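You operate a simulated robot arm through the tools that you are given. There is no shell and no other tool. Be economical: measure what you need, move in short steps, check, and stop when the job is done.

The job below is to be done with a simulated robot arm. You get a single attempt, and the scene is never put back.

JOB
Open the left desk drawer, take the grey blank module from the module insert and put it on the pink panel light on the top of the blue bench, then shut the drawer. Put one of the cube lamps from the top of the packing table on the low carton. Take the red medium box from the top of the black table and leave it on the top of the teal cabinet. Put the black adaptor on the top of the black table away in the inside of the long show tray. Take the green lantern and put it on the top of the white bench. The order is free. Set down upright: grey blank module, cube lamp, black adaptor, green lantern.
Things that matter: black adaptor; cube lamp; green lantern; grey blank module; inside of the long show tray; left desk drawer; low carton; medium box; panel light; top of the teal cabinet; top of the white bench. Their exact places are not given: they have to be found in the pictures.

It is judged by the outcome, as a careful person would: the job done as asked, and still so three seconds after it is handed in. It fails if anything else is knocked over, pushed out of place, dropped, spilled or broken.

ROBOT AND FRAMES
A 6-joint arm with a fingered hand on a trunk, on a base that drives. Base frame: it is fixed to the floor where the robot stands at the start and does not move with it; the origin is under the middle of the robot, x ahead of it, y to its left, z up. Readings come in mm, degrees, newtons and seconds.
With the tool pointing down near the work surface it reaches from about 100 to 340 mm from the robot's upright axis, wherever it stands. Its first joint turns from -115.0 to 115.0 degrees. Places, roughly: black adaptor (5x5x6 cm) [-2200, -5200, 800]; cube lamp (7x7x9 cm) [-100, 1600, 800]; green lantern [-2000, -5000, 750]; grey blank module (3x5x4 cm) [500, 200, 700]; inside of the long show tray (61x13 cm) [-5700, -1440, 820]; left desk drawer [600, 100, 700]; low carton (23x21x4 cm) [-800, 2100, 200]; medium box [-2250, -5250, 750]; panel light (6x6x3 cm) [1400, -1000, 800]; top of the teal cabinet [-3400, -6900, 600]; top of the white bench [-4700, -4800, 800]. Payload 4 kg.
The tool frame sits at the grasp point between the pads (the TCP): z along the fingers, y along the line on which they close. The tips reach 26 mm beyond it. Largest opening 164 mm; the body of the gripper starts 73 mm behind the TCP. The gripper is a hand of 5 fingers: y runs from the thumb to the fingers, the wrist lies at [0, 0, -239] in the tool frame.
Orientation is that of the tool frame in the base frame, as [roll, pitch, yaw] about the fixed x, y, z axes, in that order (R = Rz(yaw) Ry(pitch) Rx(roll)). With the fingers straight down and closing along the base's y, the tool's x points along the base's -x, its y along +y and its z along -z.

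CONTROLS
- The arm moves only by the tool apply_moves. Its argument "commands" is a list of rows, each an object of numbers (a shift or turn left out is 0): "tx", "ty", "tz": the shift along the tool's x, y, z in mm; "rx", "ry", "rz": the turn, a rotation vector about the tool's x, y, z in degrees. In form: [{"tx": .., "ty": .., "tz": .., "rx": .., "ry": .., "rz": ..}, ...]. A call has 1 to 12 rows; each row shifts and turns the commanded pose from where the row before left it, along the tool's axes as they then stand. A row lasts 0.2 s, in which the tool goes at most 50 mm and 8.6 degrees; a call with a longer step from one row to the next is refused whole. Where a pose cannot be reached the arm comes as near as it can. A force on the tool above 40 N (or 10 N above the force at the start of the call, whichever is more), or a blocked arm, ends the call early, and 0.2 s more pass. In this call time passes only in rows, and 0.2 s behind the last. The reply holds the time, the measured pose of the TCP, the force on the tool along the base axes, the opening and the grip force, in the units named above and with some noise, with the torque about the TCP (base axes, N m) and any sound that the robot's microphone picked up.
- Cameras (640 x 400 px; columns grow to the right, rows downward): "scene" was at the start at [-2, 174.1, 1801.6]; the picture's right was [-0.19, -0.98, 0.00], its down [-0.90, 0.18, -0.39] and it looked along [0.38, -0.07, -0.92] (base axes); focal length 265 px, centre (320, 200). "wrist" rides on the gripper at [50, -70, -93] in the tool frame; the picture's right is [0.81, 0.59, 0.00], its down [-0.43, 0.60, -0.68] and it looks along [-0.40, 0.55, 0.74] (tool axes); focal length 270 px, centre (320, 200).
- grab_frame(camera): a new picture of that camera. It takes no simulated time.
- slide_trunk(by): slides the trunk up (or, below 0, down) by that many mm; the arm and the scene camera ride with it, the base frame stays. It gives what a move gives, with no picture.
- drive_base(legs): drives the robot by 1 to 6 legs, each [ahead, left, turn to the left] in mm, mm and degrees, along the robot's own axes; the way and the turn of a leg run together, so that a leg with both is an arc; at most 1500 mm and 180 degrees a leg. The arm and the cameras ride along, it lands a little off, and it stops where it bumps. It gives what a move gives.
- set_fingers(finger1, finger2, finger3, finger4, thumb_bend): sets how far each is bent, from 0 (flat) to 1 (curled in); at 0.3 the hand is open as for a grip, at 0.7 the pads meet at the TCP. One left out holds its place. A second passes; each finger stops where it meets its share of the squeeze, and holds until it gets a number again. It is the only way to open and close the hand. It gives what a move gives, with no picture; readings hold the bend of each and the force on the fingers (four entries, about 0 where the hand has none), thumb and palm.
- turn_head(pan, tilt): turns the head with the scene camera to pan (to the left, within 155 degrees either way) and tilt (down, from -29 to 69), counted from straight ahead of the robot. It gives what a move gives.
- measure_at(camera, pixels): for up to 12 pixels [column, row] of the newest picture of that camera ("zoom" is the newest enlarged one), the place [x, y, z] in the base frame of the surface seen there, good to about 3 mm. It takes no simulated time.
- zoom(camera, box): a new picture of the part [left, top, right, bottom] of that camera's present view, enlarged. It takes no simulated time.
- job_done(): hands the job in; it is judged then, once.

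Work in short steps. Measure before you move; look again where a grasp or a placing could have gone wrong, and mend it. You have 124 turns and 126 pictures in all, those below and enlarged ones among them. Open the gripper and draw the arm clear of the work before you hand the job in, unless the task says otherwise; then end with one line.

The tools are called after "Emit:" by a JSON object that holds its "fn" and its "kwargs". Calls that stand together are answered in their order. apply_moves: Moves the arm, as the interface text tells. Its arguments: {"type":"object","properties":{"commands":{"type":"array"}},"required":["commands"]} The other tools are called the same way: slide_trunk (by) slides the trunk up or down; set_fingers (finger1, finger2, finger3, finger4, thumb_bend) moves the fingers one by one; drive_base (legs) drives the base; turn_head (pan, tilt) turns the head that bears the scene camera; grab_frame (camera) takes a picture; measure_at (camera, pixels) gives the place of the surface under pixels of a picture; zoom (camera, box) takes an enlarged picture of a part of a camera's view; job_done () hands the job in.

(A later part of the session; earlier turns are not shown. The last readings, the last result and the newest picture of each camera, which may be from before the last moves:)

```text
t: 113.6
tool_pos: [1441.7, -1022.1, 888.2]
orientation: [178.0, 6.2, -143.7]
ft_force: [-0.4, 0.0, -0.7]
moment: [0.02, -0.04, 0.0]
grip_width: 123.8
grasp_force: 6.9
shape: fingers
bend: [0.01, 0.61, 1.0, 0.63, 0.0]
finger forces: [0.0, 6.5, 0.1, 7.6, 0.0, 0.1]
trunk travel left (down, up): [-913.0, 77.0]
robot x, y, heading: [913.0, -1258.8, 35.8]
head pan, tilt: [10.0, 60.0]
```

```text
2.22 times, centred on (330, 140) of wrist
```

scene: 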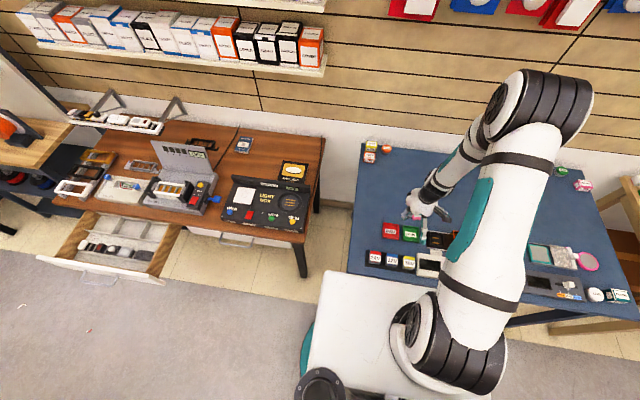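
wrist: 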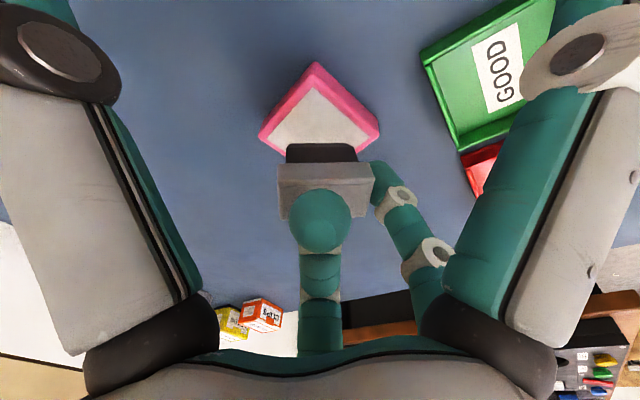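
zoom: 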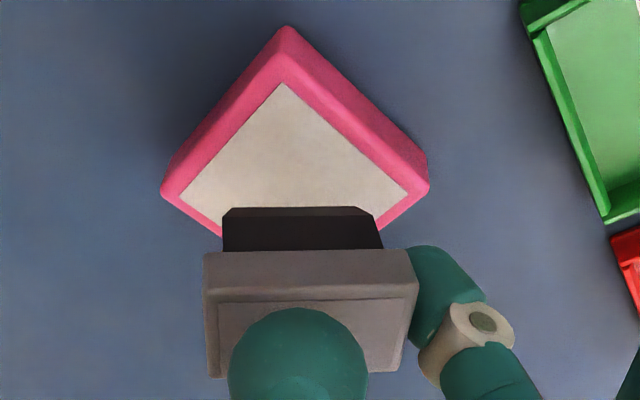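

Module centre is ~5 mm off the light's centre; I correct it and lower 17 mm to set it on.

Emit:
{"fn": "apply_moves", "kwargs": {"commands": [{"tx": -5.6, "ty": 0.9}]}}

Emit:
{"fn": "slide_trunk", "kwargs": {"by": -17}}

Emit:
{"fn": "zoom", "kwargs": {"camera": "wrist", "box": [240, 50, 420, 230]}}

```text
t: 114.0
tool_pos: [1446.2, -1017.7, 887.5]
orientation: [177.9, 6.3, -143.7]
ft_force: [-1.2, 0.1, -1.3]
moment: [0.01, -0.01, 0.0]
grip_width: 123.7
grasp_force: 6.5
shape: fingers
bend: [0.01, 0.61, 1.0, 0.63, 0.0]
finger forces: [0.1, 6.6, 0.0, 7.6, 0.0, 0.1]
trunk travel left (down, up): [-913.0, 77.0]
robot x, y, heading: [912.9, -1257.0, 35.6]
head pan, tilt: [10.0, 60.0]
```

```text
t: 114.7
tool_pos: [1445.4, -1018.7, 871.9]
orientation: [177.9, 6.3, -143.7]
ft_force: [0.3, -0.2, -0.1]
moment: [-0.03, 0.0, 0.02]
grip_width: 123.4
grasp_force: 7.6
shape: fingers
bend: [0.01, 0.61, 1.0, 0.63, 0.0]
finger forces: [0.1, 6.6, 0.0, 7.6, 0.1, 0.0]
trunk travel left (down, up): [-896.0, 94.0]
robot x, y, heading: [913.0, -1256.2, 35.8]
head pan, tilt: [10.0, 60.0]
```

```text
2.22 times, centred on (330, 140) of wrist
```

zoom: 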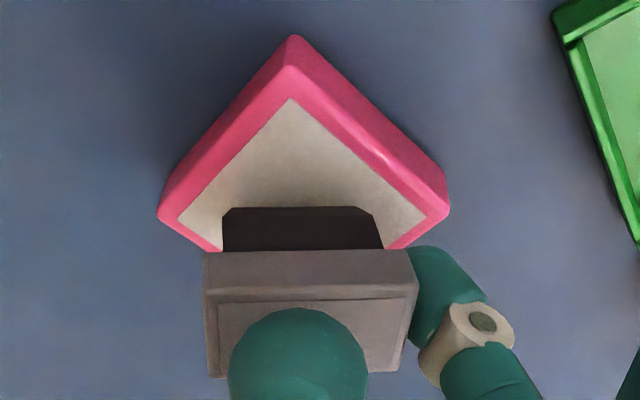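

No contact yet; I lower 4 mm more and read the force.

Emit:
{"fn": "slide_trunk", "kwargs": {"by": -3}}

Emit:
{"fn": "slide_trunk", "kwargs": {"by": -2}}

```text
t: 115.2
tool_pos: [1446.6, -1018.6, 868.6]
orientation: [177.9, 6.3, -143.6]
ft_force: [0.2, -0.3, 0.0]
moment: [-0.02, 0.02, -0.01]
grip_width: 123.7
grasp_force: 6.8
shape: fingers
bend: [0.01, 0.61, 1.0, 0.63, 0.0]
finger forces: [0.1, 6.6, 0.0, 7.6, 0.0, 0.1]
trunk travel left (down, up): [-893.0, 97.0]
robot x, y, heading: [911.1, -1255.4, 35.9]
head pan, tilt: [10.0, 60.0]
```

```text
t: 115.7
tool_pos: [1446.4, -1018.5, 865.5]
orientation: [177.8, 6.3, -143.7]
ft_force: [0.2, 0.0, 0.5]
moment: [-0.03, -0.01, 0.03]
grip_width: 123.6
grasp_force: 7.0
shape: fingers
bend: [0.01, 0.61, 1.0, 0.63, 0.0]
finger forces: [0.0, 6.7, 0.1, 7.7, 0.0, 0.0]
trunk travel left (down, up): [-891.0, 99.0]
robot x, y, heading: [913.7, -1257.5, 35.5]
head pan, tilt: [10.0, 60.0]
```

Still no contact; I continue in 2 mm steps.

Emit:
{"fn": "slide_trunk", "kwargs": {"by": -2}}

Emit:
{"fn": "slide_trunk", "kwargs": {"by": -2}}

Emit:
{"fn": "slide_trunk", "kwargs": {"by": -2}}

Emit:
{"fn": "zoom", "kwargs": {"camera": "wrist", "box": [240, 50, 420, 230]}}

```text
t: 116.2
tool_pos: [1445.8, -1017.6, 863.9]
orientation: [177.7, 6.4, -143.7]
ft_force: [0.8, -0.3, -0.7]
moment: [0.02, 0.02, 0.0]
grip_width: 123.7
grasp_force: 6.1
shape: fingers
bend: [0.01, 0.62, 1.0, 0.64, 0.0]
finger forces: [0.0, 5.9, 0.1, 6.2, 0.0, 0.0]
trunk travel left (down, up): [-889.0, 101.0]
robot x, y, heading: [911.9, -1257.3, 35.7]
head pan, tilt: [10.0, 60.0]
```

```text
t: 116.7
tool_pos: [1445.2, -1018.2, 862.4]
orientation: [177.8, 6.3, -143.7]
ft_force: [-0.2, 0.1, -0.4]
moment: [0.02, -0.02, 0.01]
grip_width: 123.6
grasp_force: 6.5
shape: fingers
bend: [0.01, 0.62, 1.0, 0.64, 0.0]
finger forces: [0.0, 5.9, 0.1, 6.2, 0.0, 0.0]
trunk travel left (down, up): [-887.0, 103.0]
robot x, y, heading: [909.2, -1257.0, 35.7]
head pan, tilt: [10.0, 60.0]
```

```text
t: 117.3
tool_pos: [1446.9, -1016.6, 861.2]
orientation: [177.8, 6.3, -143.7]
ft_force: [-0.5, 0.5, 2.5]
moment: [-0.03, 0.06, 0.0]
grip_width: 123.7
grasp_force: 6.3
shape: fingers
bend: [0.01, 0.62, 1.0, 0.64, 0.0]
finger forces: [0.0, 6.2, 0.1, 6.6, 0.0, 0.0]
trunk travel left (down, up): [-885.0, 105.0]
robot x, y, heading: [912.4, -1257.2, 35.5]
head pan, tilt: [10.0, 60.0]
```

```text
2.22 times, centred on (330, 140) of wrist
```

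zoom: 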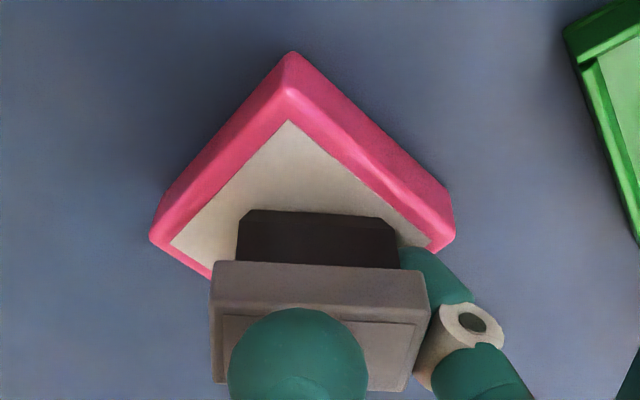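

It is now in contact with the light. I open fingers 2 and 4.

Emit:
{"fn": "set_fingers", "kwargs": {"finger2": 0.48, "finger4": 0.48}}

Emit:
{"fn": "slide_trunk", "kwargs": {"by": 104}}

Emit:
{"fn": "grab_frame", "kwargs": {"camera": "wrist"}}

```text
t: 118.3
tool_pos: [1445.5, -1018.5, 860.7]
orientation: [177.8, 6.3, -143.7]
ft_force: [0.1, -0.6, -0.2]
moment: [0.02, 0.0, -0.01]
grip_width: 123.5
grasp_force: 0.0
shape: fingers
bend: [0.01, 0.48, 1.0, 0.48, 0.0]
finger forces: [0.0, 0.0, 0.1, 0.0, 0.1, 0.0]
trunk travel left (down, up): [-885.0, 105.0]
robot x, y, heading: [916.4, -1258.0, 35.6]
head pan, tilt: [10.0, 60.0]
```

```text
t: 119.6
tool_pos: [1444.9, -1018.4, 963.3]
orientation: [177.8, 6.3, -143.7]
ft_force: [-0.6, 0.3, -0.2]
moment: [0.0, -0.01, 0.01]
grip_width: 123.6
grasp_force: 0.0
shape: fingers
bend: [0.01, 0.48, 1.0, 0.48, 0.0]
finger forces: [0.1, 0.1, 0.0, 0.1, 0.0, 0.1]
trunk travel left (down, up): [-989.0, 1.0]
robot x, y, heading: [911.2, -1257.2, 35.8]
head pan, tilt: [10.0, 60.0]
```

```text
59 pictures are left
```

wrist: 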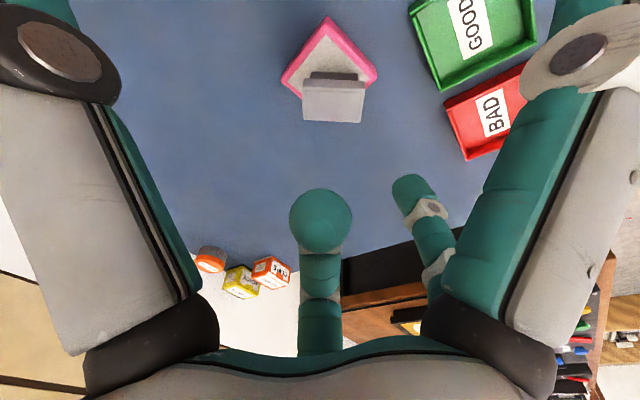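

The module stands on the panel light. Next I shut the drawer: make a fist, drive back in front of the drawer and pitch the tool forward.

Emit:
{"fn": "drive_base", "kwargs": {"legs": [[-480, 0, 0], [0, 1223, 1.3]]}}

Emit:
{"fn": "set_fingers", "kwargs": {"finger1": 0.6, "finger2": 0.6, "finger3": 0.6, "finger4": 0.6, "thumb_bend": 0.6}}

Emit:
{"fn": "apply_moves", "kwargs": {"commands": [{"ry": -8}, {"ry": -8}, {"ry": -8}, {"ry": -8}, {"ry": -8}, {"ry": -8}, {"ry": -8}, {"ry": -8}, {"ry": -8}]}}

Emit:
{"fn": "turn_head", "kwargs": {"pan": 0, "tilt": 55}}

Emit:
{"fn": "grab_frame", "kwargs": {"camera": "scene"}}

```text
t: 128.3
tool_pos: [333.3, -293.6, 964.5]
orientation: [177.8, 6.4, -142.9]
ft_force: [-0.3, 0.8, 0.2]
moment: [0.02, 0.01, 0.0]
grip_width: 123.7
grasp_force: 0.0
shape: fingers
bend: [0.01, 0.48, 1.0, 0.48, 0.0]
finger forces: [0.0, 0.1, 0.0, 0.1, 0.0, 0.1]
trunk travel left (down, up): [-989.0, 1.0]
robot x, y, heading: [-194.8, -545.8, 36.0]
head pan, tilt: [10.0, 60.0]
```

```text
t: 129.3
tool_pos: [332.8, -294.3, 964.4]
orientation: [177.8, 6.4, -142.8]
ft_force: [0.8, -0.2, 0.7]
moment: [0.0, -0.03, 0.0]
grip_width: 18.3
grasp_force: 0.0
shape: fingers
bend: [0.6, 0.6, 0.6, 0.6, 0.6]
finger forces: [0.0, 0.1, 0.1, 0.0, 0.0, 0.1]
trunk travel left (down, up): [-989.0, 1.0]
robot x, y, heading: [-196.8, -543.5, 36.2]
head pan, tilt: [10.0, 60.0]
```

```text
t: 131.3
tool_pos: [319.8, -282.9, 962.6]
orientation: [168.1, 57.1, -151.6]
ft_force: [0.3, -0.3, -0.3]
moment: [-0.01, 0.0, -0.02]
grip_width: 17.8
grasp_force: 0.1
shape: fingers
bend: [0.6, 0.6, 0.6, 0.6, 0.6]
finger forces: [0.0, 0.0, 0.0, 0.0, 0.0, 0.0]
out of reach, approached as far as the arm can: row 2, 3, 4
trunk travel left (down, up): [-989.0, 1.0]
robot x, y, heading: [-198.5, -541.8, 36.1]
head pan, tilt: [10.0, 60.0]
```

```text
t: 132.0
tool_pos: [321.0, -281.9, 963.7]
orientation: [168.2, 56.8, -151.6]
ft_force: [-0.6, 0.5, 0.8]
moment: [-0.02, 0.0, 0.01]
grip_width: 17.8
grasp_force: 0.0
shape: fingers
bend: [0.6, 0.6, 0.6, 0.6, 0.6]
finger forces: [0.0, 0.0, 0.1, 0.0, 0.1, 0.0]
trunk travel left (down, up): [-989.0, 1.0]
robot x, y, heading: [-195.4, -540.5, 36.1]
head pan, tilt: [0.0, 55.0]
```

```text
58 pictures are left
```

scene: 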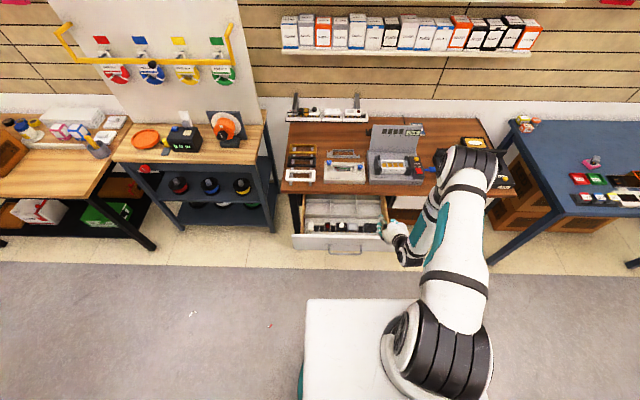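

Hand is pitched forward as a fist. I align with the drawer's middle, lower to z≈735, then push by driving ahead.

Emit:
{"fn": "drive_base", "kwargs": {"legs": [[-45, 150, 0]]}}

Emit:
{"fn": "slide_trunk", "kwargs": {"by": -228}}

Emit:
{"fn": "drive_base", "kwargs": {"legs": [[200, 0, 0]]}}

Emit:
{"fn": "grab_frame", "kwargs": {"camera": "scene"}}

```text
t: 133.4
tool_pos: [193.5, -187.4, 963.2]
orientation: [168.3, 57.0, -151.5]
ft_force: [0.6, 0.0, -0.4]
moment: [-0.03, 0.02, -0.04]
grip_width: 17.9
grasp_force: 0.1
shape: fingers
bend: [0.6, 0.6, 0.6, 0.6, 0.6]
finger forces: [0.1, 0.0, 0.0, 0.1, 0.0, 0.0]
trunk travel left (down, up): [-989.0, 1.0]
robot x, y, heading: [-320.1, -442.8, 36.4]
head pan, tilt: [0.0, 55.0]
```

```text
t: 135.8
tool_pos: [194.7, -187.9, 735.1]
orientation: [168.2, 57.0, -151.6]
ft_force: [-0.4, -0.6, -1.0]
moment: [-0.01, 0.02, 0.03]
grip_width: 18.0
grasp_force: 0.0
shape: fingers
bend: [0.6, 0.6, 0.6, 0.6, 0.6]
finger forces: [0.1, 0.0, 0.0, 0.1, 0.1, 0.0]
trunk travel left (down, up): [-761.0, 229.0]
robot x, y, heading: [-323.0, -446.4, 36.5]
head pan, tilt: [0.0, 55.0]
```

```text
t: 137.4
tool_pos: [360.4, -69.3, 734.5]
orientation: [168.1, 56.9, -151.9]
ft_force: [-0.5, -0.3, 3.7]
moment: [-0.02, -0.04, 0.02]
grip_width: 14.3
grasp_force: 1.8
shape: fingers
bend: [0.62, 0.6, 0.6, 0.6, 0.6]
finger forces: [3.1, 0.0, 0.0, 0.0, 0.0, 0.1]
trunk travel left (down, up): [-761.0, 229.0]
robot x, y, heading: [-159.7, -327.4, 36.3]
head pan, tilt: [0.0, 55.0]
```

```text
57 pictures are left
```

scene: 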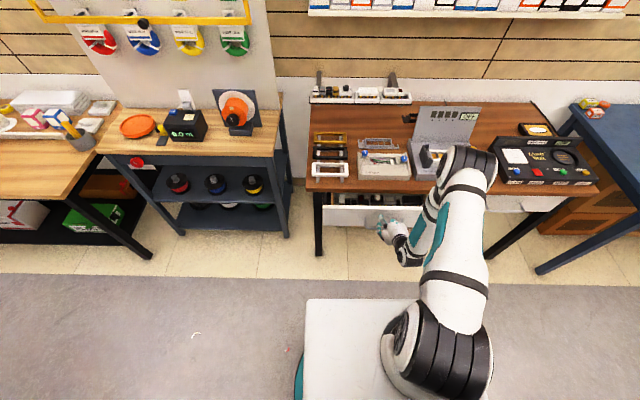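

The drawer is closing. I push on.

Emit:
{"fn": "drive_base", "kwargs": {"legs": [[95, 0, 0]]}}

Emit:
{"fn": "drive_base", "kwargs": {"legs": [[25, 0, 0]]}}

Emit:
{"fn": "zoom", "kwargs": {"camera": "scene", "box": [290, 130, 530, 280]}}

```text
t: 138.5
tool_pos: [434.4, -13.7, 733.4]
orientation: [168.1, 56.8, -151.9]
ft_force: [-0.9, -1.1, 4.0]
moment: [-0.03, 0.02, -0.02]
grip_width: 14.7
grasp_force: 2.5
shape: fingers
bend: [0.62, 0.6, 0.6, 0.6, 0.6]
finger forces: [3.9, 0.1, 0.0, 0.0, 0.1, 0.0]
trunk travel left (down, up): [-761.0, 229.0]
robot x, y, heading: [-81.0, -275.5, 36.1]
head pan, tilt: [0.0, 55.0]
```

```text
t: 139.3
tool_pos: [451.3, -0.3, 733.9]
orientation: [168.0, 56.6, -151.8]
ft_force: [-15.4, -9.7, -4.3]
moment: [0.31, -0.12, -0.12]
grip_width: 13.9
grasp_force: 12.6
shape: fingers
bend: [0.64, 0.6, 0.61, 0.7, 0.6]
finger forces: [4.8, 0.0, 4.3, 16.2, 0.0, 0.0]
trunk travel left (down, up): [-761.0, 229.0]
robot x, y, heading: [-60.9, -256.7, 36.5]
head pan, tilt: [0.0, 55.0]
```

```text
2.67 times, centred on (410, 205) of scene
```

zoom: 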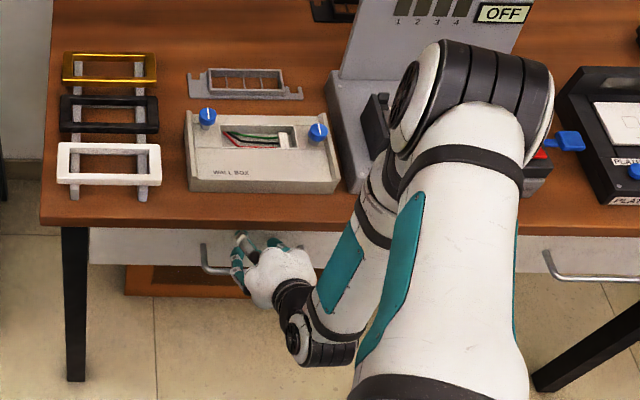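

Drawer is shut (18 N at the stop). I back off, raise, and travel left along to the packing table, then look.

Emit:
{"fn": "drive_base", "kwargs": {"legs": [[-40, 0, 0]]}}

Emit:
{"fn": "slide_trunk", "kwargs": {"by": 228}}

Emit:
{"fn": "drive_base", "kwargs": {"legs": [[0, 1200, 0.7], [0, 450, 0]]}}

Emit:
{"fn": "turn_head", "kwargs": {"pan": 0, "tilt": 42}}

Emit:
{"fn": "grab_frame", "kwargs": {"camera": "scene"}}

```text
t: 140.2
tool_pos: [420.0, -23.5, 734.7]
orientation: [168.1, 56.8, -151.7]
ft_force: [0.2, 0.3, 0.1]
moment: [0.03, -0.03, 0.0]
grip_width: 17.4
grasp_force: 0.1
shape: fingers
bend: [0.6, 0.6, 0.6, 0.6, 0.6]
finger forces: [0.0, 0.0, 0.0, 0.0, 0.0, 0.0]
trunk travel left (down, up): [-761.0, 229.0]
robot x, y, heading: [-91.6, -281.9, 36.0]
head pan, tilt: [0.0, 55.0]
```

```text
t: 142.6
tool_pos: [420.9, -21.7, 961.4]
orientation: [168.1, 56.8, -151.8]
ft_force: [0.1, -0.6, -0.9]
moment: [-0.02, 0.01, 0.04]
grip_width: 17.4
grasp_force: 0.0
shape: fingers
bend: [0.6, 0.6, 0.6, 0.6, 0.6]
finger forces: [0.0, 0.0, 0.0, 0.0, 0.1, 0.0]
trunk travel left (down, up): [-989.0, 1.0]
robot x, y, heading: [-97.5, -277.1, 36.5]
head pan, tilt: [0.0, 55.0]
```

```text
t: 151.0
tool_pos: [-576.1, 1305.4, 961.4]
orientation: [168.2, 56.7, -150.5]
ft_force: [0.3, -0.3, -0.3]
moment: [0.0, 0.0, 0.05]
grip_width: 17.5
grasp_force: 0.0
shape: fingers
bend: [0.6, 0.6, 0.6, 0.6, 0.6]
finger forces: [0.1, 0.0, 0.1, 0.0, 0.0, 0.0]
trunk travel left (down, up): [-989.0, 1.0]
robot x, y, heading: [-1081.2, 1037.9, 37.4]
head pan, tilt: [0.0, 55.0]
```

```text
t: 151.8
tool_pos: [-575.6, 1303.2, 960.4]
orientation: [168.1, 56.7, -150.5]
ft_force: [-0.8, -0.1, -0.1]
moment: [-0.03, -0.01, 0.01]
grip_width: 17.4
grasp_force: 0.1
shape: fingers
bend: [0.6, 0.6, 0.6, 0.6, 0.6]
finger forces: [0.0, 0.0, 0.0, 0.1, 0.0, 0.0]
trunk travel left (down, up): [-989.0, 1.0]
robot x, y, heading: [-1087.4, 1037.6, 37.5]
head pan, tilt: [0.0, 42.0]
```

```text
55 pictures are left
```

scene: 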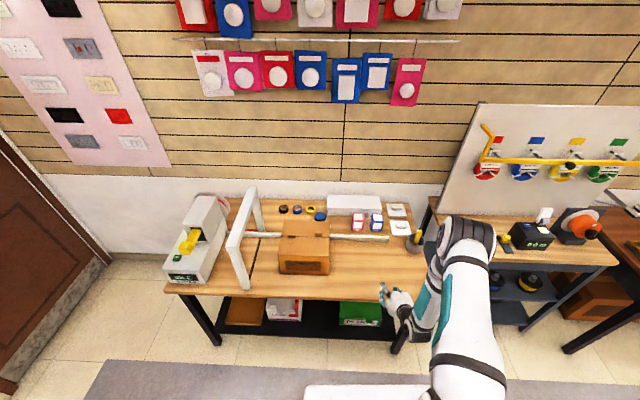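

Cube lamps at (358,220) and (376,221); cartons on the lower shelf. I measure and zoom.

Emit:
{"fn": "measure_at", "kwargs": {"camera": "scene", "pixels": [[357, 216], [376, 217], [358, 228], [240, 308], [285, 305], [360, 312], [170, 290], [400, 300], [305, 268], [340, 238], [330, 215], [300, 290]]}}

Emit:
{"fn": "zoom", "kwargs": {"camera": "scene", "box": [190, 180, 430, 340]}}

```text
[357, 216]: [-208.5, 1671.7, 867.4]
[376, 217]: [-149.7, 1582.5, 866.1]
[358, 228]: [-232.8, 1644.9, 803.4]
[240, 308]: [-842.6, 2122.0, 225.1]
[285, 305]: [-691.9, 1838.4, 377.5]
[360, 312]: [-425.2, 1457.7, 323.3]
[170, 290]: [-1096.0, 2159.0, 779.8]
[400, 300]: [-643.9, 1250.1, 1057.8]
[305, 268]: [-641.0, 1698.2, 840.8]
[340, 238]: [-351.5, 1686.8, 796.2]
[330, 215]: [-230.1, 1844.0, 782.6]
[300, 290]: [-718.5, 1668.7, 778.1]
```

```text
2.50 times, centred on (310, 260) of scene
```

zoom: 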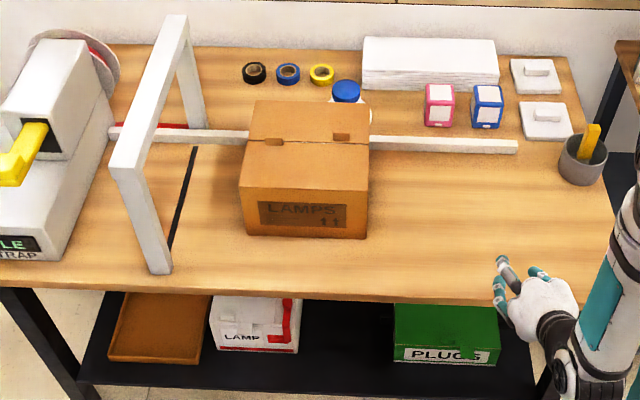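

I'll take the pink lamp with thumb (right) against fingers 2/3 (left), tool pitched ~35°. I set the fingers, reorient, and drive closer.

Emit:
{"fn": "set_fingers", "kwargs": {"finger1": 0.3, "finger2": 0.4, "finger3": 0.4, "finger4": 0.1, "thumb_bend": 0.4}}

Emit:
{"fn": "apply_moves", "kwargs": {"commands": [{"rx": 2.5, "ry": 7.2, "rz": -2}, {"rx": 2.5, "ry": 7.2, "rz": -2}, {"rx": 2.5, "ry": 7.2, "rz": -2}]}}

Emit:
{"fn": "drive_base", "kwargs": {"legs": [[0, 79, -0.6], [300, 0, 0]]}}

Emit:
{"fn": "turn_head", "kwargs": {"pan": -5, "tilt": 45}}

Emit:
{"fn": "grab_frame", "kwargs": {"camera": "scene"}}

Emit:
{"fn": "grab_frame", "kwargs": {"camera": "wrist"}}

```text
t: 152.8
tool_pos: [-577.5, 1304.1, 961.1]
orientation: [168.1, 56.8, -150.6]
ft_force: [-0.7, 0.2, 0.5]
moment: [0.0, 0.01, -0.01]
grip_width: 79.9
grasp_force: 0.0
shape: fingers
bend: [0.3, 0.4, 0.4, 0.1, 0.4]
finger forces: [0.0, 0.0, 0.0, 0.0, 0.0, 0.0]
trunk travel left (down, up): [-989.0, 1.0]
robot x, y, heading: [-1084.5, 1037.6, 37.6]
head pan, tilt: [0.0, 42.0]
```

```text
t: 153.6
tool_pos: [-576.0, 1305.5, 960.9]
orientation: [-176.3, 35.5, -139.8]
ft_force: [-0.4, 0.1, 0.1]
moment: [0.0, -0.04, -0.01]
grip_width: 80.4
grasp_force: 0.1
shape: fingers
bend: [0.3, 0.4, 0.4, 0.1, 0.4]
finger forces: [0.0, 0.1, 0.1, 0.1, 0.0, 0.0]
trunk travel left (down, up): [-989.0, 1.0]
robot x, y, heading: [-1084.1, 1035.0, 37.4]
head pan, tilt: [0.0, 42.0]
```

```text
t: 156.2
tool_pos: [-381.9, 1534.1, 960.5]
orientation: [-176.4, 35.4, -140.8]
ft_force: [0.4, 0.3, -0.7]
moment: [-0.03, 0.05, 0.01]
grip_width: 80.3
grasp_force: 0.1
shape: fingers
bend: [0.3, 0.4, 0.4, 0.1, 0.4]
finger forces: [0.0, 0.0, 0.1, 0.0, 0.0, 0.1]
trunk travel left (down, up): [-989.0, 1.0]
robot x, y, heading: [-895.4, 1276.7, 36.4]
head pan, tilt: [0.0, 42.0]
```

```text
t: 156.9
tool_pos: [-382.0, 1533.5, 961.6]
orientation: [-176.5, 35.4, -140.8]
ft_force: [0.2, -0.2, 0.4]
moment: [-0.01, -0.02, 0.01]
grip_width: 80.1
grasp_force: 0.0
shape: fingers
bend: [0.3, 0.4, 0.4, 0.1, 0.4]
finger forces: [0.0, 0.0, 0.1, 0.1, 0.1, 0.0]
trunk travel left (down, up): [-989.0, 1.0]
robot x, y, heading: [-898.0, 1274.8, 36.4]
head pan, tilt: [-5.0, 45.0]
```

```text
53 pictures are left
```

scene: 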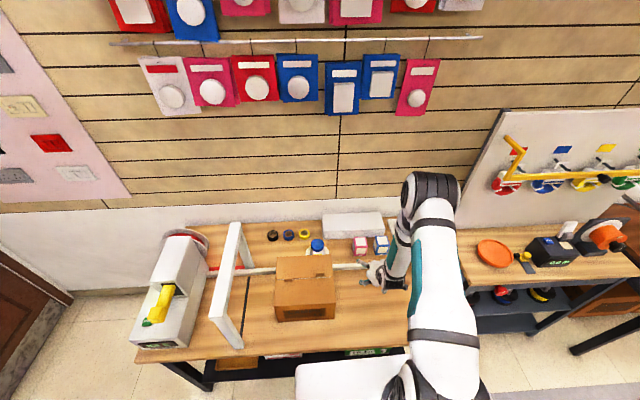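

```text
52 pictures are left
```

wrist: 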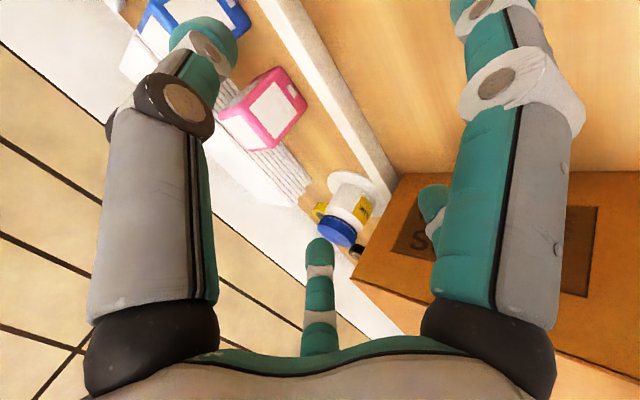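

I measure the pink lamp and its neighbours in both views.

Emit:
{"fn": "measure_at", "kwargs": {"camera": "wrist", "pixels": [[272, 115], [240, 95], [295, 95], [272, 148], [235, 120], [280, 72], [290, 120], [180, 20], [340, 120]]}}

Emit:
{"fn": "zoom", "kwargs": {"camera": "scene", "box": [310, 205, 430, 305]}}

Emit:
{"fn": "measure_at", "kwargs": {"camera": "zoom", "pixels": [[245, 170], [288, 172], [268, 168], [268, 182], [268, 215], [245, 240], [290, 240], [375, 175], [300, 330], [250, 335]]}}

```text
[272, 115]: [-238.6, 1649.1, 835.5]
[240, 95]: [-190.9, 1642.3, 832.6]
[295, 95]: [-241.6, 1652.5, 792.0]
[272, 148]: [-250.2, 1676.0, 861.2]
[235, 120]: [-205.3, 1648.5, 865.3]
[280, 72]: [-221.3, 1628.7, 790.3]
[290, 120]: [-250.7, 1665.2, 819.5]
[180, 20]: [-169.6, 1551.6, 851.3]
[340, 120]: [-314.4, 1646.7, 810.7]
```

```text
4.00 times, centred on (370, 255) of scene
```

zoom: 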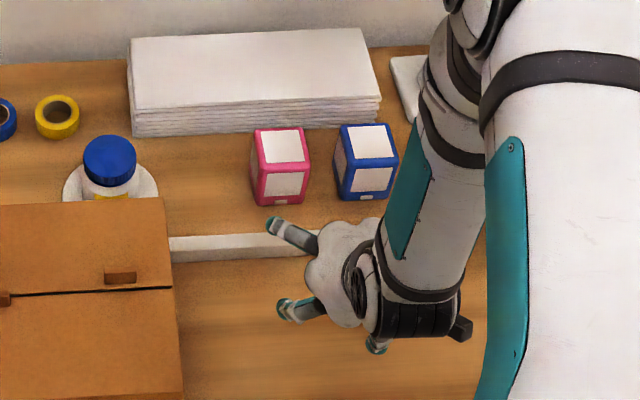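

```text
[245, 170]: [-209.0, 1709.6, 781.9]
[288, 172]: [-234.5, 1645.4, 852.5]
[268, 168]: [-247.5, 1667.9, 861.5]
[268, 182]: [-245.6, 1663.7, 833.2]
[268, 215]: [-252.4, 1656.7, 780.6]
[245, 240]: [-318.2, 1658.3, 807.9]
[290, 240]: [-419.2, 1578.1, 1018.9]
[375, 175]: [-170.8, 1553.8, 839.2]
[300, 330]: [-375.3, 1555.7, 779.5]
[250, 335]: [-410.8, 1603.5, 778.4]
```

Lamp centre at (−209,1668), top z 867. I drive 80 mm ahead and extend the arm ~127 mm at height, then verify.

Emit:
{"fn": "drive_base", "kwargs": {"legs": [[80, 0, 0]]}}

Emit:
{"fn": "apply_moves", "kwargs": {"commands": [{"tx": -34.5, "tz": 24.5, "ty": 2}, {"tx": -34.5, "tz": 24.5, "ty": 2}, {"tx": -34.5, "tz": 24.5}]}}

Emit:
{"fn": "zoom", "kwargs": {"camera": "scene", "box": [310, 205, 430, 305]}}

```text
t: 158.0
tool_pos: [-327.5, 1571.7, 962.8]
orientation: [-176.3, 35.6, -140.8]
ft_force: [-0.4, 0.5, -0.7]
moment: [0.03, -0.02, -0.04]
grip_width: 80.2
grasp_force: 0.1
shape: fingers
bend: [0.3, 0.4, 0.4, 0.1, 0.4]
finger forces: [0.1, 0.0, 0.1, 0.0, 0.0, 0.1]
trunk travel left (down, up): [-989.0, 1.0]
robot x, y, heading: [-844.9, 1309.3, 36.4]
head pan, tilt: [-5.0, 45.0]
stopped in leg 1: the robot was blocked; the commanded pose is now the measured one
```

```text
t: 158.8
tool_pos: [-228.9, 1652.6, 960.1]
orientation: [-176.3, 35.4, -140.9]
ft_force: [0.0, 0.5, -0.5]
moment: [0.0, 0.02, -0.02]
grip_width: 80.3
grasp_force: 0.0
shape: fingers
bend: [0.3, 0.4, 0.4, 0.1, 0.4]
finger forces: [0.0, 0.0, 0.1, 0.0, 0.0, 0.0]
trunk travel left (down, up): [-989.0, 1.0]
robot x, y, heading: [-844.8, 1311.5, 36.2]
head pan, tilt: [-5.0, 45.0]
```

```text
4.00 times, centred on (370, 255) of scene
```

zoom: 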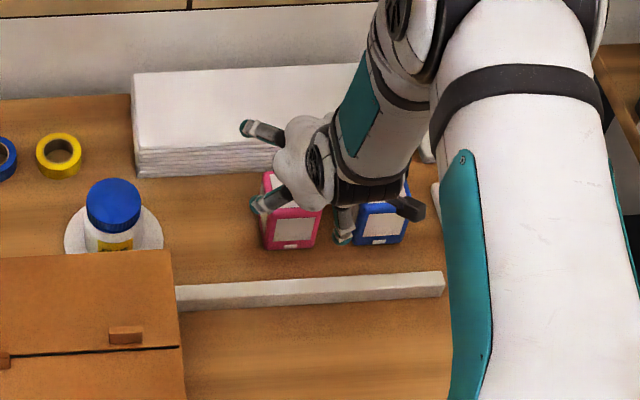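

Arm reaches. I go 13 mm further ahead, lower by trunk 60 mm and look.

Emit:
{"fn": "apply_moves", "kwargs": {"commands": [{"tx": -10.6, "tz": 7.5}]}}

Emit:
{"fn": "slide_trunk", "kwargs": {"by": -60}}

Emit:
{"fn": "grab_frame", "kwargs": {"camera": "wrist"}}

Emit:
{"fn": "zoom", "kwargs": {"camera": "scene", "box": [310, 195, 430, 295]}}

```text
t: 159.2
tool_pos: [-219.2, 1659.8, 962.2]
orientation: [-176.4, 35.5, -140.9]
ft_force: [0.6, 0.6, 0.1]
moment: [-0.02, 0.03, 0.02]
grip_width: 80.2
grasp_force: 0.1
shape: fingers
bend: [0.3, 0.4, 0.4, 0.1, 0.4]
finger forces: [0.0, 0.0, 0.0, 0.0, 0.0, 0.0]
trunk travel left (down, up): [-989.0, 1.0]
robot x, y, heading: [-842.3, 1310.7, 36.3]
head pan, tilt: [-5.0, 45.0]
```

```text
t: 160.2
tool_pos: [-218.7, 1658.2, 901.8]
orientation: [-176.2, 35.7, -140.9]
ft_force: [0.4, -1.0, 0.5]
moment: [-0.01, -0.01, 0.02]
grip_width: 80.5
grasp_force: 0.2
shape: fingers
bend: [0.3, 0.4, 0.4, 0.1, 0.4]
finger forces: [0.0, 0.0, 0.0, 0.0, 0.0, 0.0]
trunk travel left (down, up): [-929.0, 61.0]
robot x, y, heading: [-848.6, 1308.7, 36.4]
head pan, tilt: [-5.0, 45.0]
```

```text
49 pictures are left
```

wrist: 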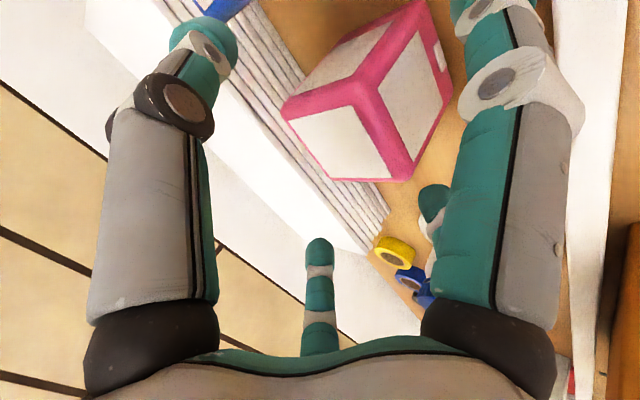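

```text
4.00 times, centred on (370, 245) of scene
```

zoom: 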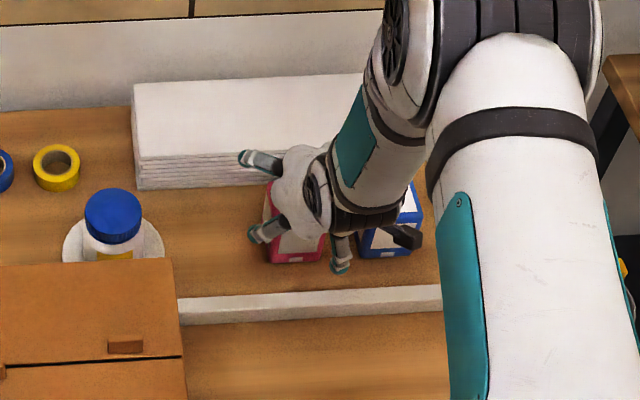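

Thumb is on the lamp's right, fingers 2/3 on its left. I lower 30 mm and close these three.

Emit:
{"fn": "slide_trunk", "kwargs": {"by": -30}}

Emit:
{"fn": "set_fingers", "kwargs": {"finger2": 0.65, "finger3": 0.65, "thumb_bend": 0.65}}

Emit:
{"fn": "grab_frame", "kwargs": {"camera": "wrist"}}

```text
t: 161.0
tool_pos: [-219.6, 1658.2, 872.4]
orientation: [-176.3, 35.7, -140.8]
ft_force: [-0.7, 0.2, -0.1]
moment: [0.01, 0.03, -0.02]
grip_width: 79.8
grasp_force: 0.3
shape: fingers
bend: [0.3, 0.4, 0.4, 0.1, 0.4]
finger forces: [0.0, 0.0, 0.1, 0.0, 0.7, 0.0]
trunk travel left (down, up): [-899.0, 91.0]
robot x, y, heading: [-845.6, 1313.8, 36.4]
head pan, tilt: [-5.0, 45.0]
```

```text
t: 162.0
tool_pos: [-219.4, 1658.9, 872.1]
orientation: [-176.2, 35.7, -140.8]
ft_force: [0.5, -1.2, 1.5]
moment: [-0.06, -0.07, -0.03]
grip_width: 71.9
grasp_force: 14.8
shape: fingers
bend: [0.3, 0.54, 0.55, 0.1, 0.56]
finger forces: [0.0, 7.2, 7.2, 0.1, 15.8, 0.0]
trunk travel left (down, up): [-899.0, 91.0]
robot x, y, heading: [-845.4, 1313.4, 36.3]
head pan, tilt: [-5.0, 45.0]
```

```text
47 pictures are left
```

wrist: 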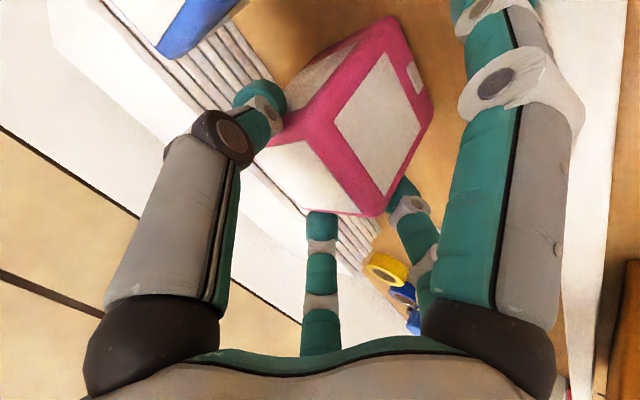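

Firm, balanced grip. I lift 90 mm, back off from the table, move left in line with the low carton, lower, and look.

Emit:
{"fn": "slide_trunk", "kwargs": {"by": 90}}

Emit:
{"fn": "drive_base", "kwargs": {"legs": [[-512, 0, 0.5], [0, 744, 0]]}}

Emit:
{"fn": "slide_trunk", "kwargs": {"by": -400}}

Emit:
{"fn": "slide_trunk", "kwargs": {"by": -150}}

Emit:
{"fn": "turn_head", "kwargs": {"pan": 5, "tilt": 40}}

Emit:
{"fn": "grab_frame", "kwargs": {"camera": "scene"}}

Emit:
{"fn": "grab_frame", "kwargs": {"camera": "wrist"}}

```text
t: 163.2
tool_pos: [-218.5, 1658.6, 962.0]
orientation: [-176.3, 35.5, -140.8]
ft_force: [0.4, 0.1, -3.1]
moment: [0.0, 0.0, -0.01]
grip_width: 72.0
grasp_force: 15.3
shape: fingers
bend: [0.3, 0.54, 0.55, 0.1, 0.56]
finger forces: [0.1, 7.4, 7.6, 0.0, 15.0, 0.0]
trunk travel left (down, up): [-989.0, 1.0]
robot x, y, heading: [-842.5, 1313.4, 36.6]
head pan, tilt: [-5.0, 45.0]
```

```text
t: 169.9
tool_pos: [-1089.0, 1950.1, 962.1]
orientation: [-176.2, 35.7, -140.6]
ft_force: [-0.1, -1.0, -1.9]
moment: [-0.01, 0.04, -0.03]
grip_width: 71.9
grasp_force: 14.7
shape: fingers
bend: [0.3, 0.54, 0.55, 0.1, 0.56]
finger forces: [0.0, 7.5, 7.7, 0.1, 15.0, 0.0]
trunk travel left (down, up): [-989.0, 1.0]
robot x, y, heading: [-1717.0, 1601.2, 36.6]
head pan, tilt: [-5.0, 45.0]
```

```text
t: 173.8
tool_pos: [-1089.4, 1950.7, 562.1]
orientation: [-176.4, 35.6, -140.7]
ft_force: [0.3, 0.6, -1.9]
moment: [-0.02, 0.04, -0.01]
grip_width: 71.8
grasp_force: 15.2
shape: fingers
bend: [0.3, 0.54, 0.55, 0.1, 0.56]
finger forces: [0.0, 7.5, 7.4, 0.0, 15.1, 0.0]
trunk travel left (down, up): [-589.0, 401.0]
robot x, y, heading: [-1716.6, 1605.2, 36.5]
head pan, tilt: [-5.0, 45.0]
```

```text
t: 175.5
tool_pos: [-1090.5, 1951.3, 411.9]
orientation: [-176.4, 35.6, -140.6]
ft_force: [-0.1, 0.3, -1.8]
moment: [0.0, 0.01, 0.0]
grip_width: 71.7
grasp_force: 14.8
shape: fingers
bend: [0.3, 0.54, 0.55, 0.1, 0.56]
finger forces: [0.1, 7.5, 7.5, 0.1, 15.1, 0.0]
trunk travel left (down, up): [-439.0, 551.0]
robot x, y, heading: [-1712.5, 1604.6, 36.7]
head pan, tilt: [-5.0, 45.0]
```

```text
t: 176.2
tool_pos: [-1088.6, 1951.0, 413.4]
orientation: [-176.4, 35.5, -140.7]
ft_force: [0.4, -0.1, -2.7]
moment: [0.01, -0.01, -0.03]
grip_width: 71.7
grasp_force: 14.7
shape: fingers
bend: [0.3, 0.54, 0.55, 0.1, 0.56]
finger forces: [0.0, 7.5, 7.4, 0.1, 15.1, 0.0]
trunk travel left (down, up): [-439.0, 551.0]
robot x, y, heading: [-1716.3, 1602.6, 36.7]
head pan, tilt: [5.0, 40.0]
```

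```text
46 pictures are left
```

scene: 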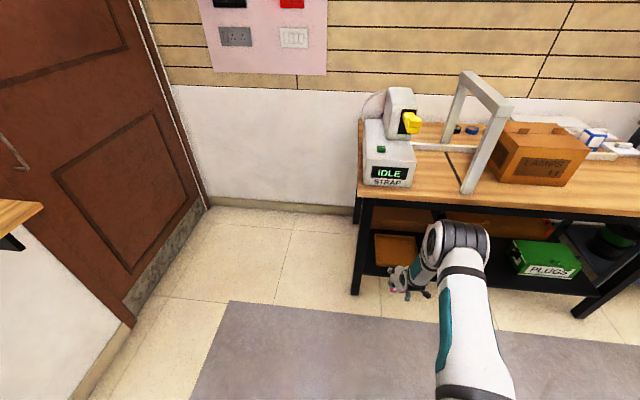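

```text
45 pictures are left
```

wrist: 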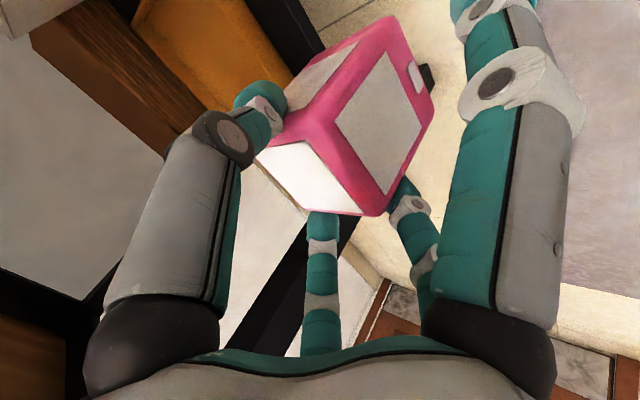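

I measure the low carton and the table's front-left leg.

Emit:
{"fn": "zoom", "kwargs": {"camera": "scene", "box": [340, 190, 460, 310]}}

Emit:
{"fn": "measure_at", "kwargs": {"camera": "zoom", "pixels": [[185, 160], [150, 165], [255, 170], [190, 195], [170, 230], [240, 220], [60, 330], [215, 130], [190, 240], [130, 150], [130, 260]]}}

Emit:
{"fn": "measure_at", "kwargs": {"camera": "scene", "pixels": [[365, 198], [450, 208], [355, 292]]}}

```text
3.33 times, centred on (400, 250) of scene
```

zoom: 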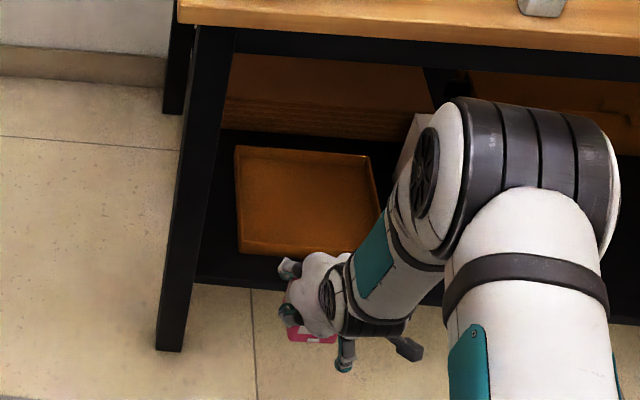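

```text
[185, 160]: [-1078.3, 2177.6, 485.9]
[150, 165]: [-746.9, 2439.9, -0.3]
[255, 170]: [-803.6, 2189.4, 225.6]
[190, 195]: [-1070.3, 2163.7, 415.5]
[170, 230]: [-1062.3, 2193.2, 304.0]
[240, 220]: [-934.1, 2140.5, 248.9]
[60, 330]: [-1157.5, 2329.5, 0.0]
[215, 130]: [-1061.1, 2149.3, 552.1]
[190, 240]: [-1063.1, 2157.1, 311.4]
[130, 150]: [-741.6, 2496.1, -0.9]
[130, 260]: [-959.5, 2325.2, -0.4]
```

```text
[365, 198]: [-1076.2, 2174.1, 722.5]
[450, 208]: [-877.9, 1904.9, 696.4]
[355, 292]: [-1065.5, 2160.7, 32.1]
```

I measure more points of the carton itself.

Emit:
{"fn": "measure_at", "kwargs": {"camera": "zoom", "pixels": [[305, 200], [300, 248], [300, 236], [355, 195], [340, 170], [260, 230], [372, 190], [300, 151], [238, 170], [320, 268]]}}

```text
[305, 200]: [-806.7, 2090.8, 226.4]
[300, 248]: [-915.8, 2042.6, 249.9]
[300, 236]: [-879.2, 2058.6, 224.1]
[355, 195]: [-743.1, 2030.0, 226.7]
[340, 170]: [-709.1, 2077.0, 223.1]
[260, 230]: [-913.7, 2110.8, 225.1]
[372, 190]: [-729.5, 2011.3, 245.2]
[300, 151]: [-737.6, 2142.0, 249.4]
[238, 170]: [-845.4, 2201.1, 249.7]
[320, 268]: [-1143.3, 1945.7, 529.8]
```

Carton floor z 225, rim 250, centre (−820,2083). I lower to TCP z≈370 and drive in, stopping to check.

Emit:
{"fn": "slide_trunk", "kwargs": {"by": -43}}

Emit:
{"fn": "drive_base", "kwargs": {"legs": [[0, -55, 0], [278, 0, 0]]}}

Emit:
{"fn": "grab_frame", "kwargs": {"camera": "wrist"}}

Emit:
{"fn": "zoom", "kwargs": {"camera": "scene", "box": [320, 170, 480, 310]}}

```text
t: 177.1
tool_pos: [-1087.6, 1950.4, 368.7]
orientation: [-176.2, 35.6, -140.6]
ft_force: [-0.5, 0.4, -2.6]
moment: [-0.02, 0.04, 0.02]
grip_width: 71.7
grasp_force: 15.1
shape: fingers
bend: [0.3, 0.54, 0.55, 0.1, 0.56]
finger forces: [0.1, 7.5, 7.5, 0.0, 15.0, 0.0]
trunk travel left (down, up): [-396.0, 594.0]
robot x, y, heading: [-1717.8, 1601.1, 36.5]
head pan, tilt: [5.0, 40.0]
```

```text
t: 179.7
tool_pos: [-842.2, 2059.2, 361.6]
orientation: [-176.6, 34.4, -141.3]
ft_force: [-0.2, 0.1, -2.5]
moment: [0.03, 0.02, 0.05]
grip_width: 71.6
grasp_force: 14.8
shape: fingers
bend: [0.3, 0.54, 0.55, 0.1, 0.56]
finger forces: [0.1, 7.6, 7.4, 0.0, 15.0, 0.0]
trunk travel left (down, up): [-396.0, 594.0]
robot x, y, heading: [-1457.4, 1722.3, 36.4]
head pan, tilt: [5.0, 40.0]
stopped in leg 2: the robot was blocked; the commanded pose is now the measured one
```

```text
43 pictures are left
```

wrist: 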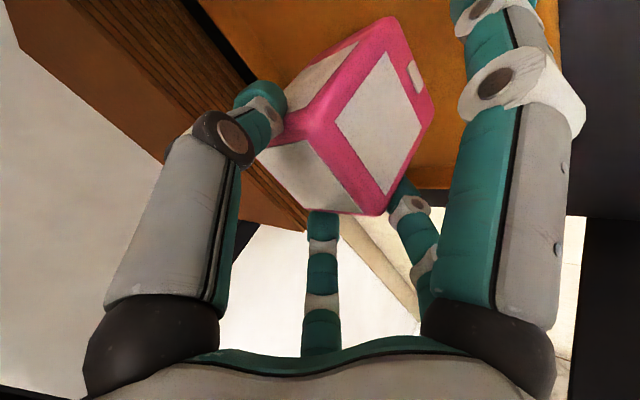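

```text
2.86 times, centred on (400, 240) of scene
```

zoom: 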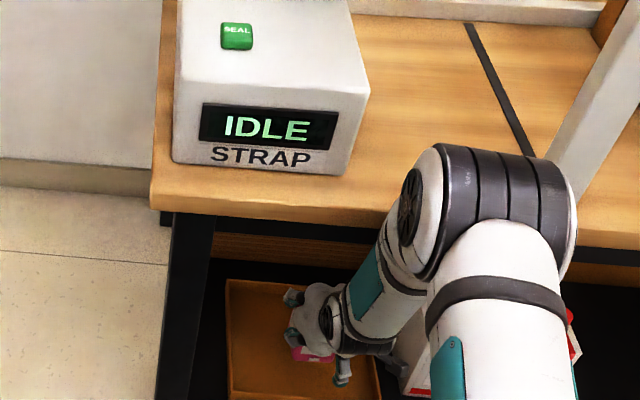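

The elbow touched the table edge, but the lamp is already inside the carton's outline. I back off 6 mm, tuck finger 1 a little, and lower 40 mm.

Emit:
{"fn": "drive_base", "kwargs": {"legs": [[-6, 0, 0]]}}

Emit:
{"fn": "set_fingers", "kwargs": {"finger1": 0.4}}

Emit:
{"fn": "slide_trunk", "kwargs": {"by": -36}}

Emit:
{"fn": "slide_trunk", "kwargs": {"by": -4}}

Emit:
{"fn": "grab_frame", "kwargs": {"camera": "wrist"}}

```text
t: 180.4
tool_pos: [-845.1, 2055.6, 362.1]
orientation: [-176.7, 34.6, -141.3]
ft_force: [-0.4, 0.1, -1.7]
moment: [-0.03, 0.03, -0.02]
grip_width: 71.8
grasp_force: 14.8
shape: fingers
bend: [0.3, 0.54, 0.55, 0.1, 0.56]
finger forces: [0.1, 7.5, 7.4, 0.0, 15.0, 0.0]
trunk travel left (down, up): [-396.0, 594.0]
robot x, y, heading: [-1461.3, 1717.6, 36.2]
head pan, tilt: [5.0, 40.0]
```

```text
t: 181.4
tool_pos: [-845.3, 2056.9, 360.9]
orientation: [-176.6, 34.6, -141.4]
ft_force: [0.9, 0.5, -2.0]
moment: [-0.03, 0.03, 0.04]
grip_width: 54.5
grasp_force: 14.9
shape: fingers
bend: [0.4, 0.54, 0.55, 0.1, 0.56]
finger forces: [0.1, 7.5, 7.4, 0.1, 15.0, 0.0]
trunk travel left (down, up): [-396.0, 594.0]
robot x, y, heading: [-1461.7, 1719.1, 36.3]
head pan, tilt: [5.0, 40.0]
```

```text
t: 182.2
tool_pos: [-845.5, 2056.9, 326.2]
orientation: [-176.7, 34.6, -141.5]
ft_force: [0.8, -0.9, -2.4]
moment: [-0.02, 0.04, -0.02]
grip_width: 54.3
grasp_force: 15.0
shape: fingers
bend: [0.4, 0.54, 0.55, 0.1, 0.56]
finger forces: [0.1, 7.5, 7.3, 0.0, 15.1, 0.0]
trunk travel left (down, up): [-360.0, 630.0]
robot x, y, heading: [-1461.5, 1721.7, 36.3]
head pan, tilt: [5.0, 40.0]
```

```text
t: 182.7
tool_pos: [-846.0, 2056.1, 321.5]
orientation: [-176.4, 34.6, -141.3]
ft_force: [0.8, -0.7, -2.1]
moment: [0.0, 0.02, 0.02]
grip_width: 54.3
grasp_force: 14.6
shape: fingers
bend: [0.4, 0.54, 0.55, 0.1, 0.56]
finger forces: [0.0, 7.4, 7.4, 0.1, 15.1, 0.1]
trunk travel left (down, up): [-356.0, 634.0]
robot x, y, heading: [-1462.8, 1722.0, 36.2]
head pan, tilt: [5.0, 40.0]
```

```text
41 pictures are left
```

wrist: 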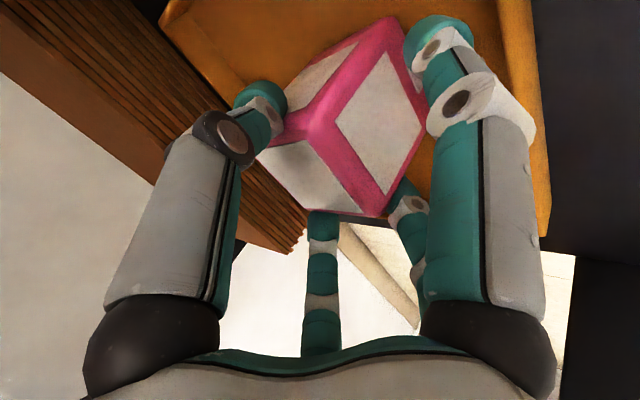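

Still hanging; I lower in small steps until it touches.

Emit:
{"fn": "slide_trunk", "kwargs": {"by": -3}}

Emit:
{"fn": "slide_trunk", "kwargs": {"by": -2}}

Emit:
{"fn": "slide_trunk", "kwargs": {"by": -2}}

```text
t: 183.2
tool_pos: [-844.4, 2056.7, 319.8]
orientation: [-176.6, 34.6, -141.2]
ft_force: [-2.7, -1.1, 4.0]
moment: [0.04, -0.03, 0.02]
grip_width: 54.4
grasp_force: 14.8
shape: fingers
bend: [0.4, 0.54, 0.55, 0.1, 0.56]
finger forces: [0.1, 7.5, 7.7, 0.0, 15.1, 0.0]
trunk travel left (down, up): [-353.0, 637.0]
robot x, y, heading: [-1463.8, 1716.9, 36.1]
head pan, tilt: [5.0, 40.0]
```

```text
t: 183.8
tool_pos: [-844.4, 2057.5, 318.4]
orientation: [-176.5, 34.7, -141.2]
ft_force: [-4.7, -2.3, 13.5]
moment: [0.06, -0.14, 0.03]
grip_width: 54.2
grasp_force: 16.0
shape: fingers
bend: [0.4, 0.54, 0.55, 0.1, 0.56]
finger forces: [0.1, 7.6, 8.7, 0.0, 15.3, 0.0]
trunk travel left (down, up): [-351.0, 639.0]
robot x, y, heading: [-1461.7, 1721.2, 36.1]
head pan, tilt: [5.0, 40.0]
```

```text
t: 184.3
tool_pos: [-844.6, 2057.0, 316.7]
orientation: [-176.6, 34.8, -141.2]
ft_force: [-5.6, -2.2, 20.0]
moment: [-0.01, -0.19, 0.07]
grip_width: 54.0
grasp_force: 16.3
shape: fingers
bend: [0.4, 0.54, 0.55, 0.1, 0.56]
finger forces: [0.0, 8.1, 8.7, 0.0, 15.7, 0.0]
trunk travel left (down, up): [-349.0, 641.0]
robot x, y, heading: [-1460.1, 1716.5, 36.1]
head pan, tilt: [5.0, 40.0]
```

Lamp is down on the carton floor. I ease up 2 mm, release, raise 45 mm, back off and look.

Emit:
{"fn": "slide_trunk", "kwargs": {"by": 2}}

Emit:
{"fn": "set_fingers", "kwargs": {"finger2": 0.4, "finger3": 0.4, "thumb_bend": 0.4, "finger1": 0.35}}

Emit:
{"fn": "slide_trunk", "kwargs": {"by": 45}}

Emit:
{"fn": "drive_base", "kwargs": {"legs": [[-280, 0, 0]]}}

Emit:
{"fn": "zoom", "kwargs": {"camera": "scene", "box": [320, 170, 480, 310]}}

```text
t: 184.8
tool_pos: [-845.2, 2057.2, 317.3]
orientation: [-176.6, 34.6, -141.1]
ft_force: [-1.0, 0.0, 11.3]
moment: [-0.03, -0.17, 0.07]
grip_width: 54.2
grasp_force: 15.8
shape: fingers
bend: [0.4, 0.54, 0.55, 0.1, 0.56]
finger forces: [0.1, 7.7, 8.3, 0.1, 15.4, 0.0]
trunk travel left (down, up): [-351.0, 639.0]
robot x, y, heading: [-1460.0, 1719.6, 36.0]
head pan, tilt: [5.0, 40.0]
```

```text
t: 185.8
tool_pos: [-845.5, 2056.7, 316.2]
orientation: [-176.6, 34.6, -141.3]
ft_force: [0.0, -0.2, 0.0]
moment: [0.01, 0.02, -0.01]
grip_width: 73.2
grasp_force: 0.0
shape: fingers
bend: [0.35, 0.4, 0.4, 0.1, 0.4]
finger forces: [0.0, 0.0, 0.0, 0.0, 0.0, 0.0]
trunk travel left (down, up): [-351.0, 639.0]
robot x, y, heading: [-1467.5, 1716.9, 36.3]
head pan, tilt: [5.0, 40.0]
```

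```text
t: 186.7
tool_pos: [-844.7, 2057.0, 360.5]
orientation: [-176.6, 34.6, -141.3]
ft_force: [0.3, -0.8, 0.1]
moment: [-0.01, -0.02, -0.02]
grip_width: 73.2
grasp_force: 0.1
shape: fingers
bend: [0.35, 0.4, 0.4, 0.1, 0.4]
finger forces: [0.0, 0.0, 0.1, 0.1, 0.0, 0.0]
trunk travel left (down, up): [-396.0, 594.0]
robot x, y, heading: [-1464.2, 1713.4, 36.1]
head pan, tilt: [5.0, 40.0]
```

```text
t: 188.6
tool_pos: [-1070.9, 1889.7, 362.1]
orientation: [-176.7, 34.6, -141.5]
ft_force: [-0.4, -0.2, 0.5]
moment: [0.01, -0.02, 0.01]
grip_width: 73.0
grasp_force: 0.0
shape: fingers
bend: [0.35, 0.4, 0.4, 0.1, 0.4]
finger forces: [0.1, 0.0, 0.0, 0.0, 0.0, 0.0]
trunk travel left (down, up): [-396.0, 594.0]
robot x, y, heading: [-1688.4, 1552.9, 35.9]
head pan, tilt: [5.0, 40.0]
```

```text
2.86 times, centred on (400, 240) of scene
```

zoom: 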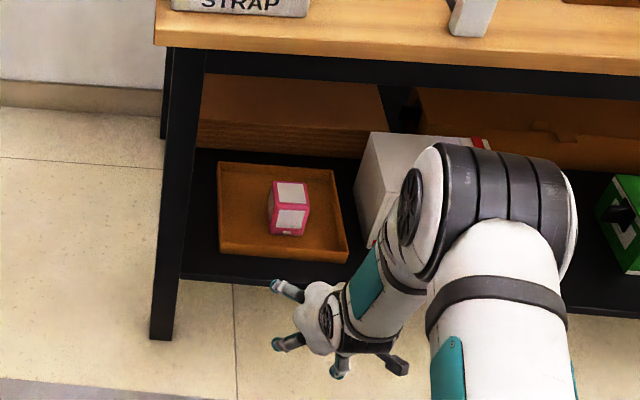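

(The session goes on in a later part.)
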